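You operate a simulated robot arm through the tools that you are given. There is no shell and no other tool. Be economical: measure what you need, move in short steps, check, and stop when the job is done.

Carry out the task below with a simulated robot arm. There is one attempt and no reset: what you move stays moved.

TASK
Turn the setting knob to 30 N m.

It is judged by the outcome, as a careful person would: the job done as asked, and still so three seconds after it is handed in. It fails if anything else is knocked over, pushed out of place, dropped, spilled or broken.

THE ROBOT
A 6-joint arm with a two-finger parallel gripper, fixed in place. Base frame: the origin is at the foot of the arm, x ahead of it, y to its left, z up; the work surface is at about z = 885. Lengths are in mm, angles in degrees, forces in N, time in s.
With the tool pointing down near the work surface it reaches from about 240 to 640 mm from the base axis. Its first joint turns from -66.0 to 66.0 degrees. Payload 2.7 kg.
Tool frame: the origin (TCP) lies between the finger pads and is the grasp point; the fingertips stand 23 mm ahead of it; z points along the fingers, y is the line along which they close. The gripper opens to 94 mm. The fingers are 38 mm wide and 10 mm thick; the gripper's body (54 by 96 mm) begins 39 mm behind the TCP.
Orientation is told as [roll, pitch, yaw] about the base's x, y, z axes, in that order, counted from this pose: with the fingers straight down and closing along the base's y, the tool's x points along the base's -x, its y along +y and its z along -z.

THE INTERFACE
- The arm moves only by the tool move_arm. Its argument "plan" is a list of rows, each a list of 3 entries, a list of its own where there are three numbers: the shift along the base's x, y, z in mm, then the turn, a rotation vector about the base's x, y, z in degrees, then the closure in counts, from 0 (fully open) to 255 (shut). In form: [[[dx, dy, dz], [rx, ry, rz], fingers], ...]. A call has 1 to 12 rows; each row shifts and turns the commanded pose from where the row before left it. A row lasts 0.2 s, in which the tool goes at most 50 mm and 8.6 degrees; a call with a longer step from one row to the next is refused whole, and so is a gripper value outside its range. A pose out of reach is approached as far as the arm can. The call stops where the force on the tool passes 40 N (or 10 N more than at its start, if that is more) or the arm is blocked; 0.2 s more then pass. The fingers move at their own pace (about 45 mm/s each) and stop on an object; they squeeze with about 42 N. The grip force told is the motor's: it shows also when the fingers shut on nothing. Time passes only in rows, and 0.2 s behind the last, so rows that do not move let the fingers close. It gives the time, the measured TCP pose, the force on the tool (base axes), the opening and the grip force at its end, in the units of the frame above (readings bear some noise).
- Cameras (640 x 400 px; columns grow to the right, rows downward): "scene" is fixed at [81.9, -436.2, 1404.9]; the picture's right is [0.72, -0.69, 0.00], its down [-0.40, -0.41, -0.82] and it looks along [0.57, 0.59, -0.57] (base axes); focal length 365 px, centre (320, 200). "wrist" rides on the gripper at [-39, 0, -44] in the tool frame; the picture's right is [0.00, -1.00, 0.00], its down [0.97, 0.00, -0.24] and it looks along [0.24, 0.00, 0.97] (tool axes); focal length 218 px, centre (320, 200).
- camera(camera): a new picture of that camera. No time passes.
- measure_at(camera, pixels): for up to 12 pixels [column, row] of the newest picture of that camera ("zoom" is the newest enlarged one), the place [x, y, z] in the base frame of the surface seen there, good to about 2 mm. No time passes.
- close_up(camera, box): a new picture of the part [left, top, right, bottom] of that camera's present view, enlarged. No time passes.
- sign_off(): hands the job in; it is judged then, once.

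Work in short steps. Measure before you move; look again where a grasp or a placing could have gone wrong, and mend it. You have 60 turns and 22 pictures in all, the two below and enlarged ones among them. Open the gripper and draw the arm clear of the work before you hand the job in, unless the task says otherwise; then end with one line.

The tools are called after "Request:" as a command line: name --argument value ..., lists and objects as JSON in quotes. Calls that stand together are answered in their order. move_arm: Moves the arm, as the interface text tells. Its arguments: {"type":"object","properties":{"plan":{"type":"array","items":{"type":"array"}}},"required":["plan"]} The other tools are called the same way: camera (camera) takes a picture; measure_at (camera, pixels) gives the place of the surface under pixels of a picture; close_up (camera, box) takes an enlarged picture of a part of a camera's view; sign_off () hands the job in.

At the start:

```text
time: 0.0
tool_pos: [376.9, -175.9, 1133.5]
tcp_rot: [0.1, -0.1, 0.1]
force: [0.1, 0.2, -0.6]
grip_width: 94.0
finger_force: 0.0
```

scene: 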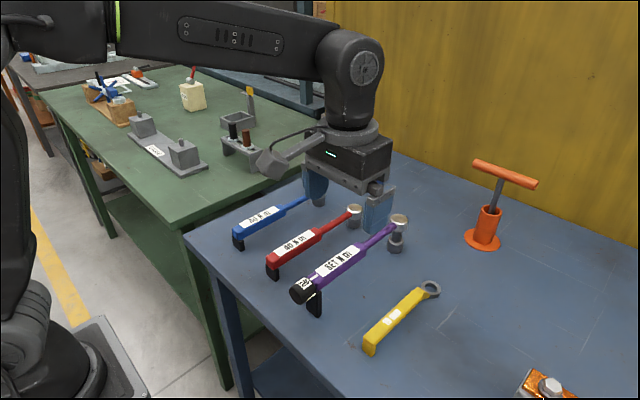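
wrist: 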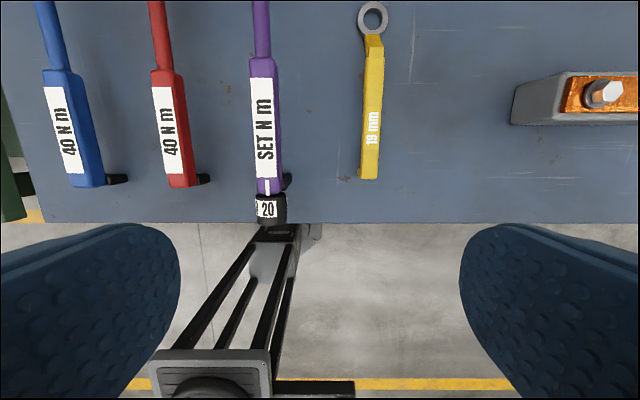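

The purple wrench "SET N m" has a black knob at its end showing 20 (wrist pixel ~(268,208)). I look closer at it from both cameras.

Request:
close_up --camera "wrist" --box '[220, 160, 316, 220]'

Request:
close_up --camera "scene" --box '[270, 205, 430, 325]'

Request:
measure_at --camera "wrist" --pixels '[[256, 208], [268, 208], [284, 208], [268, 198], [268, 219], [266, 180], [263, 100], [262, 40]]'

Request:
measure_at --camera "scene" --pixels '[[295, 293], [302, 285], [308, 282], [315, 305], [360, 250], [398, 220], [396, 245]]'

```text
6.67 times, centred on (268, 190) of wrist
```

zoom: 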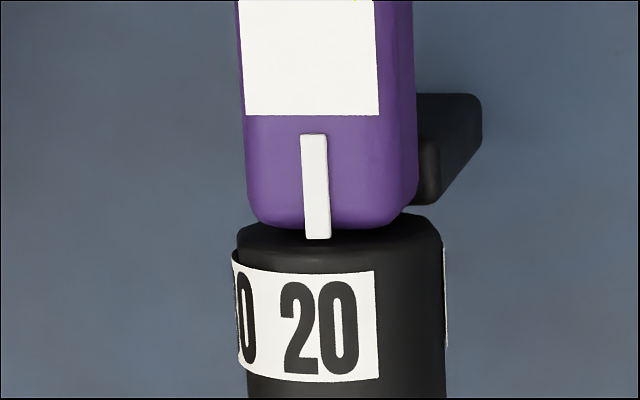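

```text
3.33 times, centred on (350, 265) of scene
```

zoom: 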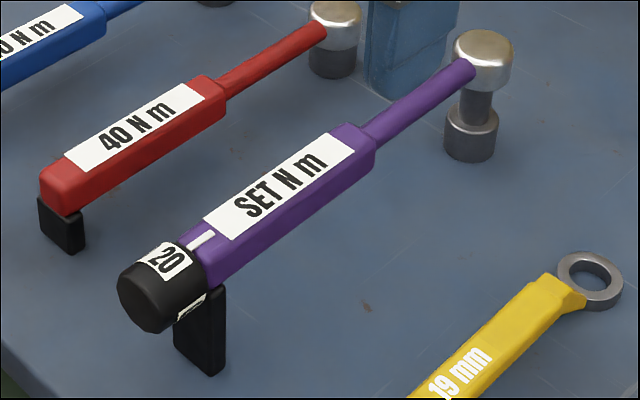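

```text
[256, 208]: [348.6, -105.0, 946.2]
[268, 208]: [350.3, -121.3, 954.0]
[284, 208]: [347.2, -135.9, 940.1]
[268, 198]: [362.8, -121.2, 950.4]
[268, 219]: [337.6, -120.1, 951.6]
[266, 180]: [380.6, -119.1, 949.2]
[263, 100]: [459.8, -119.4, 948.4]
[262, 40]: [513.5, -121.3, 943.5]
```

```text
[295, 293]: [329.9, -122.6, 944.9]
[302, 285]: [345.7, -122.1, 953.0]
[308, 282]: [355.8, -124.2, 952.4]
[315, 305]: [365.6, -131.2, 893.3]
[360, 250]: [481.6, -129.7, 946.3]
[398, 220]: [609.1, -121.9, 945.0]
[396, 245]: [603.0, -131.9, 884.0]
```

The knob is about x 331–362, with its axis near y −120.5, z 938. I need to see which side carries 30, so I zoom further and move the wrist camera toward the knob's +y side.

Request:
close_up --camera "scene" --box '[288, 264, 336, 294]'

Request:
move_arm --plan '[[[0, 40, 0], [0, 0, 0], 0], [[0, 40, 0], [0, 0, 0], 0], [[0, 40, -10], [0, 0, 0], 0], [[-10, 40, -20], [0, 0, 0], 0], [[-10, 20, -20], [0, 0, 0], 0]]'

```text
13.33 times, centred on (312, 279) of scene
```

zoom: 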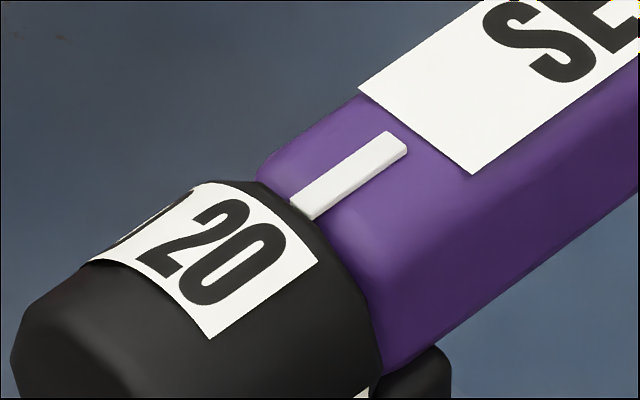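

```text
time: 1.2
tool_pos: [357.4, 4.5, 1082.0]
tcp_rot: [-0.1, -0.2, 0.0]
force: [1.3, -0.3, -0.1]
grip_width: 94.1
finger_force: 0.0
```

Request:
camera --camera "wrist"

```text
16 pictures are left
```

wrist: 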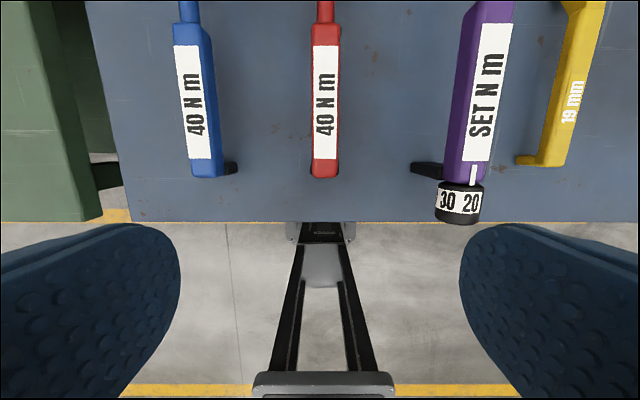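

The 30 sits on the +y side of 20, so the knob must turn so that its +y side comes up and over towards −y, which is positive about +x… I measure the exact angle between the marks.

Request:
close_up --camera "wrist" --box '[420, 165, 500, 230]'

```text
6.15 times, centred on (460, 198) of wrist
```

zoom: 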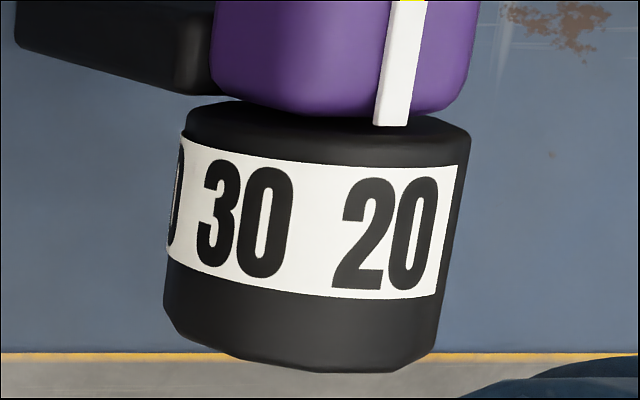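

Request:
measure_at --camera "zoom" --pixels '[[185, 220], [173, 210], [244, 225], [244, 150], [244, 320], [388, 233], [388, 290], [450, 235], [300, 228], [320, 130], [300, 350], [388, 120]]'

```text
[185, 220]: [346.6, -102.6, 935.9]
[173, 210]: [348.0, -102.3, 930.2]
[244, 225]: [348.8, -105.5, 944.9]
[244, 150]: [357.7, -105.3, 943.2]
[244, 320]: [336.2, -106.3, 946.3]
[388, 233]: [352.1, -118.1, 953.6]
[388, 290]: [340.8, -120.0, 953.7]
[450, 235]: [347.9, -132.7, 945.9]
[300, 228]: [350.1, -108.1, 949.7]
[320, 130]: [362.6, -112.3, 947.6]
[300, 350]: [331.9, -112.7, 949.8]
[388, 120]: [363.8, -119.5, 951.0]
```

By geometry, 30 is about 60° from the index and the knob axis is at y −120, z 935.5 with radius 18. I'll grasp with the tool pre-tilted −30° about x, then turn +60°; first to the pre-approach pose with the fingers partly closed.

Request:
move_arm --plan '[[[-3.5, -13.9, -10.2], [-6, 0, 0], 100], [[-3.5, -13.9, -10.2], [-6, 0, 0], 100], [[-3.5, -13.9, -10.2], [-6, 0, 0], 100], [[-3.5, -13.9, -10.2], [-6, 0, 0], 100], [[-3.5, -13.9, -10.2], [-6, 0, 0], 100], [[0, 0, 0], [0, 0, 0], 100]]'

Request:
camera --camera "scene"

```text
time: 2.6
tool_pos: [340.3, -67.0, 1032.2]
tcp_rot: [-30.0, -0.2, 0.1]
force: [-0.6, 0.8, -1.1]
grip_width: 57.2
finger_force: 0.1
```

```text
14 pictures are left
```

scene: 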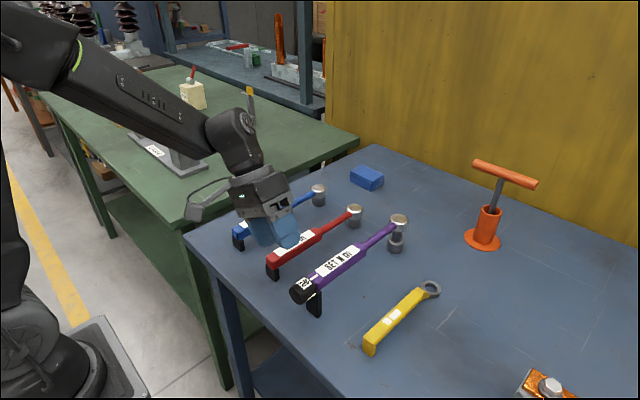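

Pose is as planned (fingers 57 mm open). Now advance along the tool axis to straddle the knob.

Request:
move_arm --plan '[[[0, -12.5, -22.9], [0, 0, 0], 100], [[0, -12.5, -22.9], [0, 0, 0], 100], [[0, -12.5, -22.9], [0, 0, 0], 100], [[0, -12.5, -22.8], [0, 0, 0], 100], [[0, 0, 0], [0, 0, 0], 100]]'

Request:
close_up --camera "scene" --box '[220, 200, 380, 320]'

Request:
camera --camera "wrist"

```text
time: 3.8
tool_pos: [342.9, -117.4, 942.7]
tcp_rot: [-30.0, -0.1, 0.0]
force: [0.0, -0.5, -0.3]
grip_width: 57.4
finger_force: 0.2
```

```text
3.33 times, centred on (300, 260) of scene
```

zoom: 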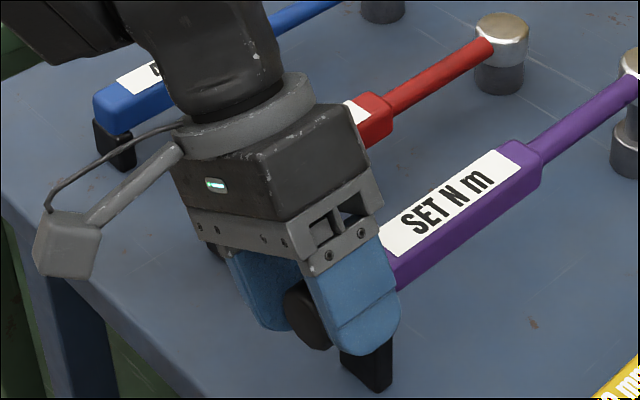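

```text
12 pictures are left
```

wrist: 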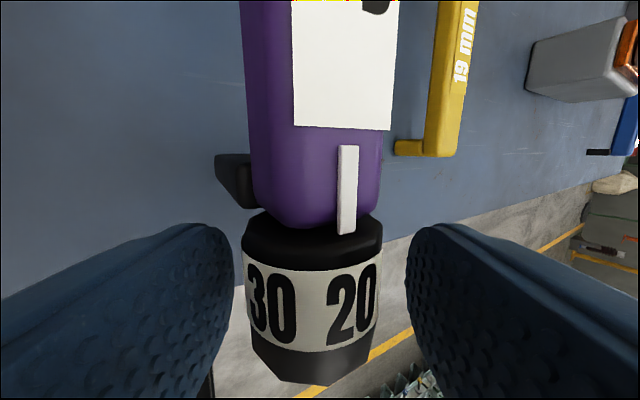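

The knob (columns 248–382) is centred between the fingers (228–410). I back off 3 mm in x for clearance to the purple body, and close.

Request:
move_arm --plan '[[[-4, 0, 0], [0, 0, 0], 100], [[0, 0, 0], [0, 0, 0], 150], [[0, 0, 0], [0, 0, 0], 190], [[0, 0, 0], [0, 0, 0], 190]]'

```text
time: 4.8
tool_pos: [338.5, -118.3, 943.2]
tcp_rot: [-30.1, -0.1, 0.0]
force: [-0.1, 1.2, 0.5]
grip_width: 33.8
finger_force: 41.8
```

Gripped at 33.8 mm with almost no side load. Turn +18° about the knob axis first and check forces.

Request:
move_arm --plan '[[[0, -0.67, 0.25], [6, 0, 0], 190], [[0, -0.68, 0.17], [6, 0, 0], 190], [[0, -0.7, 0.11], [6, 0, 0], 190], [[0, 0, 0], [0, 0, 0], 190]]'

Request:
close_up --camera "wrist" --box '[200, 100, 440, 400]'

```text
time: 5.8
tool_pos: [337.0, -119.3, 944.8]
tcp_rot: [-12.0, -0.4, 0.1]
force: [-2.3, -6.5, 30.1]
grip_width: 33.7
finger_force: 42.1
```

```text
1.33 times, centred on (320, 250) of wrist
```

zoom: 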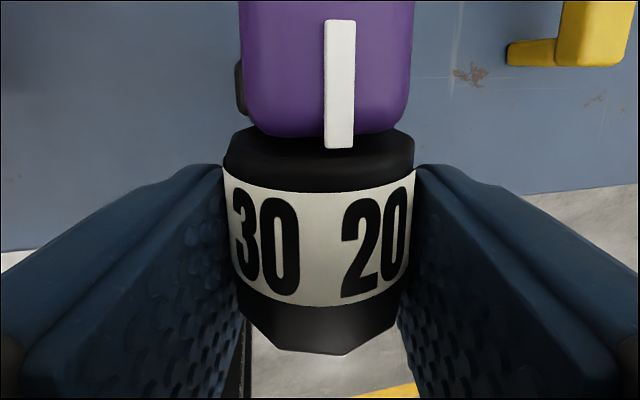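

The knob follows the grip (marks stayed with the fingers while the index shifted), but there is a 30 N upward reaction. I relieve it by raising slightly and check.

Request:
move_arm --plan '[[[0, 0, 0.7], [0, 0, 0], 190], [[0, 0, 0], [0, 0, 0], 190]]'

```text
time: 6.4
tool_pos: [337.4, -118.5, 943.5]
tcp_rot: [-11.9, -0.3, 0.1]
force: [0.7, -7.4, 30.3]
grip_width: 33.7
finger_force: 42.1
```

Force is unchanged by raising; I check whether the wrench foot is still seated.

Request:
close_up --camera "scene" --box '[260, 200, 420, 320]'

Request:
move_arm --plan '[[[0, 0, -0.7], [0, 0, 0], 190], [[0, 0, 0], [0, 0, 0], 190]]'

```text
3.33 times, centred on (340, 260) of scene
```

zoom: 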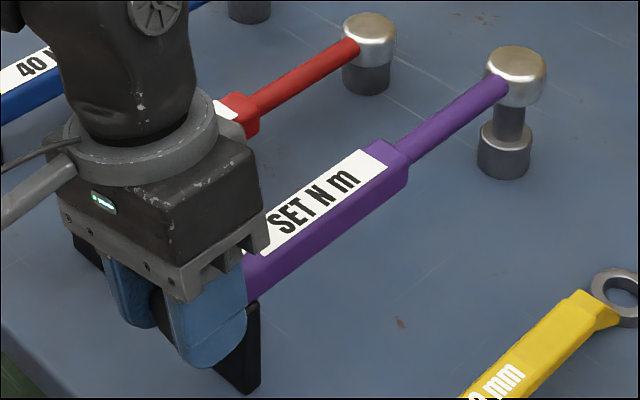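

```text
time: 7.0
tool_pos: [338.2, -118.4, 944.5]
tcp_rot: [-12.0, -0.4, 0.0]
force: [1.8, -8.4, 33.2]
grip_width: 33.5
finger_force: 42.1
```

Lowering raised the force slightly, so I am pressing down; raise by 3 mm.

Request:
move_arm --plan '[[[0, 0, 1.5], [0, 0, 0], 190], [[0, 0, 1.5], [0, 0, 0], 190], [[0, 0, 0], [0, 0, 0], 190]]'

```text
time: 7.8
tool_pos: [334.1, -119.2, 944.7]
tcp_rot: [-11.9, 0.1, 0.1]
force: [2.7, 0.9, -0.6]
grip_width: 33.5
finger_force: 42.3
```

Load is now zero. Continue +18°.

Request:
move_arm --plan '[[[0, -0.77, 0.3], [6, 0, 0], 190], [[0, -0.77, 0.2], [6, 0, 0], 190], [[0, -0.77, 0.1], [6, 0, 0], 190], [[0, 0, 0], [0, 0, 0], 190]]'

```text
time: 8.8
tool_pos: [334.8, -121.0, 945.2]
tcp_rot: [6.1, 0.0, 0.0]
force: [-0.6, -0.5, 0.5]
grip_width: 33.8
finger_force: 41.8
```

No load. Continue to +24° total tilt (18° more), then look.

Request:
move_arm --plan '[[[0, -0.77, -0.12], [6, 0, 0], 190], [[0, -0.75, -0.2], [6, 0, 0], 190], [[0, -0.72, -0.28], [6, 0, 0], 190], [[0, 0, 0], [0, 0, 0], 190]]'

Request:
close_up --camera "wrist" --box '[200, 100, 440, 400]'

```text
time: 9.8
tool_pos: [336.7, -123.0, 945.0]
tcp_rot: [24.1, -0.3, 0.1]
force: [0.4, 0.6, 0.1]
grip_width: 33.9
finger_force: 41.9
```

```text
1.33 times, centred on (320, 250) of wrist
```

zoom: 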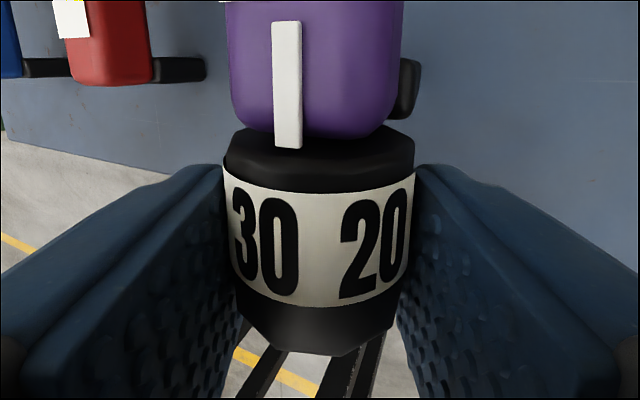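

Index is at column 287, 30 centred at ~266: about 6° left, as expected. Turn the last 6°.

Request:
move_arm --plan '[[[0, -0.69, -0.35], [6, 0, 0], 190], [[0, 0, 0], [0, 0, 0], 190]]'

Request:
close_up --camera "wrist" --box '[200, 100, 440, 400]'

```text
time: 10.4
tool_pos: [338.1, -123.0, 945.0]
tcp_rot: [30.1, -0.2, 0.1]
force: [-1.5, -0.1, 0.7]
grip_width: 33.7
finger_force: 41.8
```

```text
1.33 times, centred on (320, 250) of wrist
```

zoom: 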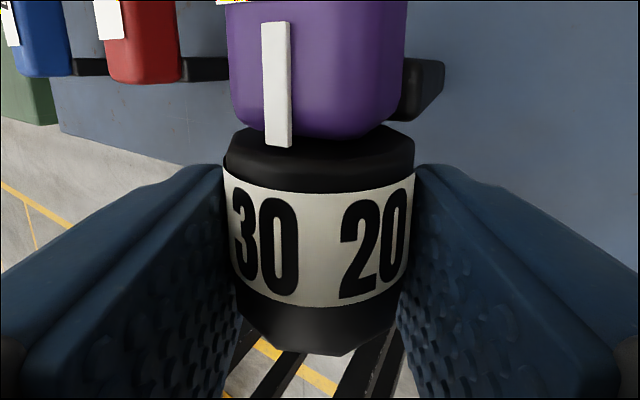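

The index now aligns with 30 by geometry. Release and retreat along the tool axis, then level the tool and inspect.

Request:
move_arm --plan '[[[0, 0, 0], [0, 0, 0], 100], [[0, 0, 0], [0, 0, 0], 100], [[0, 0, 0], [0, 0, 0], 100], [[0, -12, 20.8], [0, 0, 0], 100], [[0, -15, 26], [0, 0, 0], 100], [[0, -15, 26], [0, 0, 0], 100], [[0, -8, 20], [0, 0, 0], 100], [[0, 12, 15], [-7.5, 0, 0], 100], [[0, 12, 15], [-7.5, 0, 0], 60], [[0, 12, 15], [-7.5, 0, 0], 0], [[0, 14, 15], [-7.6, 0, 0], 0], [[0, 0, 0], [0, 0, 0], 0]]'

Request:
close_up --camera "wrist" --box '[260, 140, 380, 260]'

Request:
camera --camera "scene"

```text
time: 13.0
tool_pos: [336.1, -125.6, 1097.0]
tcp_rot: [-0.2, -0.2, 0.0]
force: [-0.3, 0.7, 0.8]
grip_width: 93.7
finger_force: 0.1
```

```text
3.33 times, centred on (320, 200) of wrist
```

zoom: 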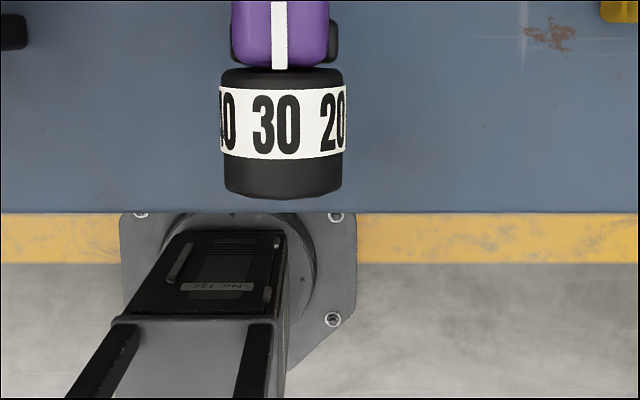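

```text
6 pictures are left
```

scene: 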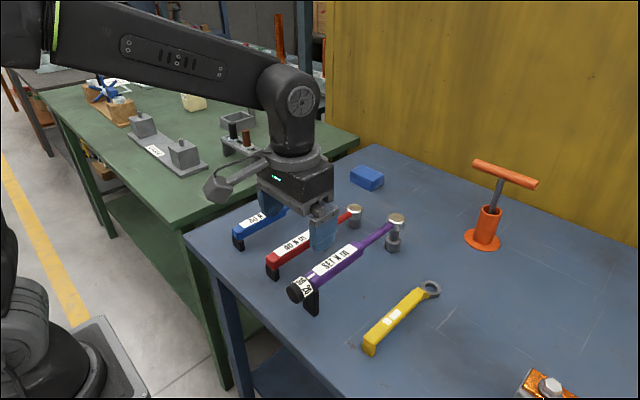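

The index sits near the middle of 30. I zoom in for exact alignment and check whether the wrench shifted.

Request:
close_up --camera "wrist" --box '[295, 130, 335, 205]'

Request:
measure_at --camera "scene" --pixels '[[396, 218], [398, 220], [360, 250], [302, 285], [295, 293], [312, 303], [396, 245]]'

Request:
close_up --camera "scene" --box '[270, 205, 430, 325]'

```text
5.33 times, centred on (315, 168) of wrist
```

zoom: 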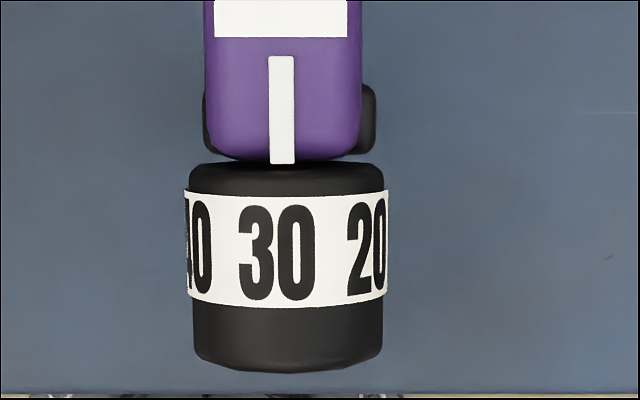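

```text
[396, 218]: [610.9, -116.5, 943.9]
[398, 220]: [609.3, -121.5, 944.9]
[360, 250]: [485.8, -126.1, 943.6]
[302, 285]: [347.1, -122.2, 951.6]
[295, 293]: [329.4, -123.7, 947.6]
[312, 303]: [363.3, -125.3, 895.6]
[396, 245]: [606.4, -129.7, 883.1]
```

```text
3.33 times, centred on (350, 265) of scene
```

zoom: 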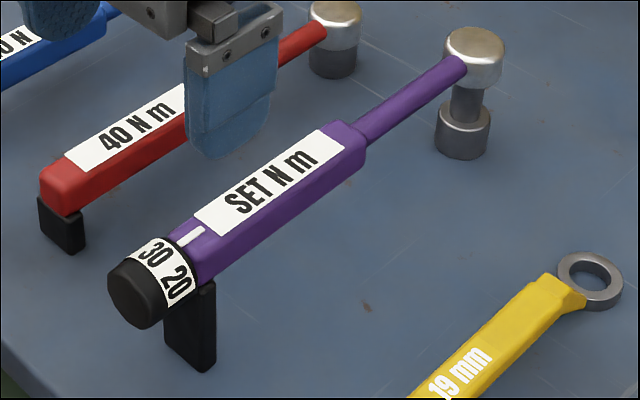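

30 is nearly at the index, but about 4–5° short (30 centred at column 277 vs index line at ~284, radius ~98 px). I'll do a small corrective turn; first locate the knob's current centre.

Request:
close_up --camera "wrist" --box '[280, 130, 350, 205]'

```text
5.33 times, centred on (315, 168) of wrist
```

zoom: 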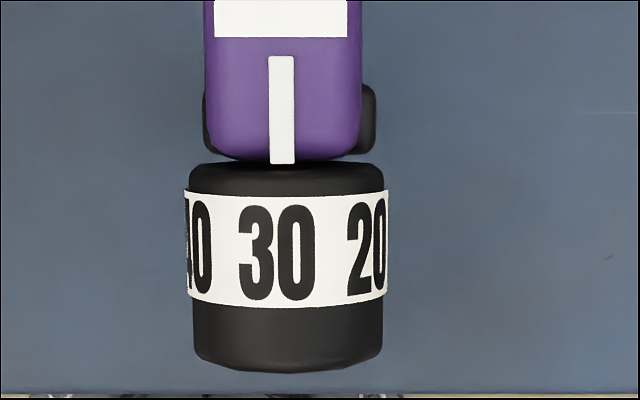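

Request:
measure_at --camera "zoom" --pixels '[[193, 250], [380, 250], [277, 250], [286, 250], [286, 180], [286, 355], [282, 160], [282, 70], [240, 120], [330, 120]]'

```text
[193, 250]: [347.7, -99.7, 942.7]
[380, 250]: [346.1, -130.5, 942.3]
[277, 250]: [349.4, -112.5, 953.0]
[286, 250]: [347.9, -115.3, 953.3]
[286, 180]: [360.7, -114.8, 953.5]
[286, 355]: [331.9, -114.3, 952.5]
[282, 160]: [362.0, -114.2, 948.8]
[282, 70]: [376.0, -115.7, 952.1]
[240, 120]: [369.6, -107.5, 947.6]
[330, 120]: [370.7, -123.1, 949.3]
```

The knob centre is now y −115, z 936.5. Straddle it with the tool vertical at TCP z 943, close, and turn +4.5°.

Request:
move_arm --plan '[[[2, 5.2, -10], [0, 0, 0], 100], [[2, 5.3, -10], [0, 0, 0], 100], [[0, 0, -30], [0, 0, 0], 100], [[0, 0, -30], [0, 0, 0], 100], [[0, 0, -30], [0, 0, 0], 100], [[0, 0, -24], [0, 0, 0], 100], [[0, 0, -19], [0, 0, 0], 100], [[0, 0, 0], [0, 0, 0], 100]]'

```text
time: 14.8
tool_pos: [341.0, -111.4, 943.9]
tcp_rot: [-0.1, -0.1, 0.1]
force: [-0.2, 0.8, -0.6]
grip_width: 57.3
finger_force: 0.1
```

y reads about 3 mm off the knob centre; shift −3 in y, then close and turn.

Request:
move_arm --plan '[[[-1, -3, 0], [0, 0, 0], 100], [[0, 0, 0], [0, 0, 0], 150], [[0, 0, 0], [0, 0, 0], 190], [[0, 0, 0], [0, 0, 0], 190]]'

```text
time: 15.8
tool_pos: [340.6, -116.9, 943.9]
tcp_rot: [-0.1, 0.0, 0.1]
force: [0.0, -0.2, -0.1]
grip_width: 33.8
finger_force: 41.8
```

Gripped with no side load. Turn +4.5°.

Request:
move_arm --plan '[[[0, -0.28, 0], [2.25, 0, 0], 190], [[0, -0.28, 0], [2.25, 0, 0], 190], [[0, 0, 0], [0, 0, 0], 190]]'

Request:
close_up --camera "wrist" --box '[220, 140, 420, 380]'

```text
time: 16.6
tool_pos: [339.5, -117.6, 944.6]
tcp_rot: [4.5, -0.2, 0.0]
force: [2.0, 2.2, 1.1]
grip_width: 33.7
finger_force: 42.1
```

```text
1.67 times, centred on (320, 260) of wrist
```

zoom: 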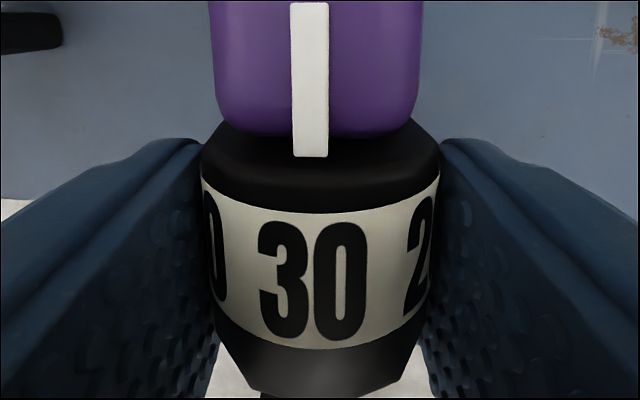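

Index (column 310) and 30 (column ~312) are aligned. Release, retreat straight back, and check.

Request:
move_arm --plan '[[[0, 0, 0], [0, 0, 0], 100], [[0, 0, 0], [0, 0, 0], 100], [[0, 0, 0], [0, 0, 0], 100], [[0, -1.5, 20], [0, 0, 0], 100], [[0, -2.3, 30], [0, 0, 0], 100], [[0, -2.3, 30], [0, 0, 0], 100], [[0, 0, 30], [0, 0, 0], 0], [[0, 0, 40], [-4.5, 0, 0], 0], [[0, 0, 0], [0, 0, 0], 0]]'

Request:
close_up --camera "wrist" --box '[280, 130, 350, 205]'

Request:
camera --camera "scene"

```text
time: 18.6
tool_pos: [340.6, -120.6, 1093.6]
tcp_rot: [-0.3, -0.1, 0.1]
force: [0.2, 0.3, -0.1]
grip_width: 94.2
finger_force: 0.1
```

```text
5.33 times, centred on (315, 168) of wrist
```

zoom: 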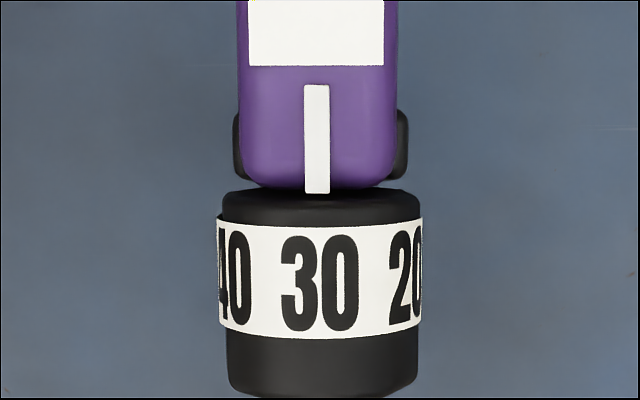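

```text
0 pictures are left
```

scene: 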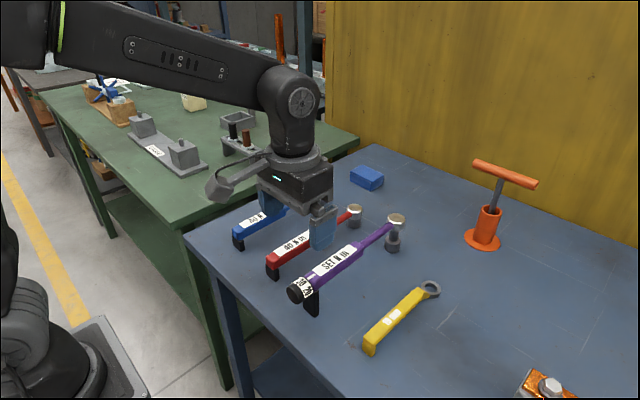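

The index (column 317) sits on the middle of 30 (column ~319). The arm is clear and nothing else has moved.

Request:
sign_off

```text
The job is handed in.
```

The setting knob is turned to 30 N m, with the index mark on the middle of the 30; the wrench itself slid about 5 mm sideways during the turn and I left it there.
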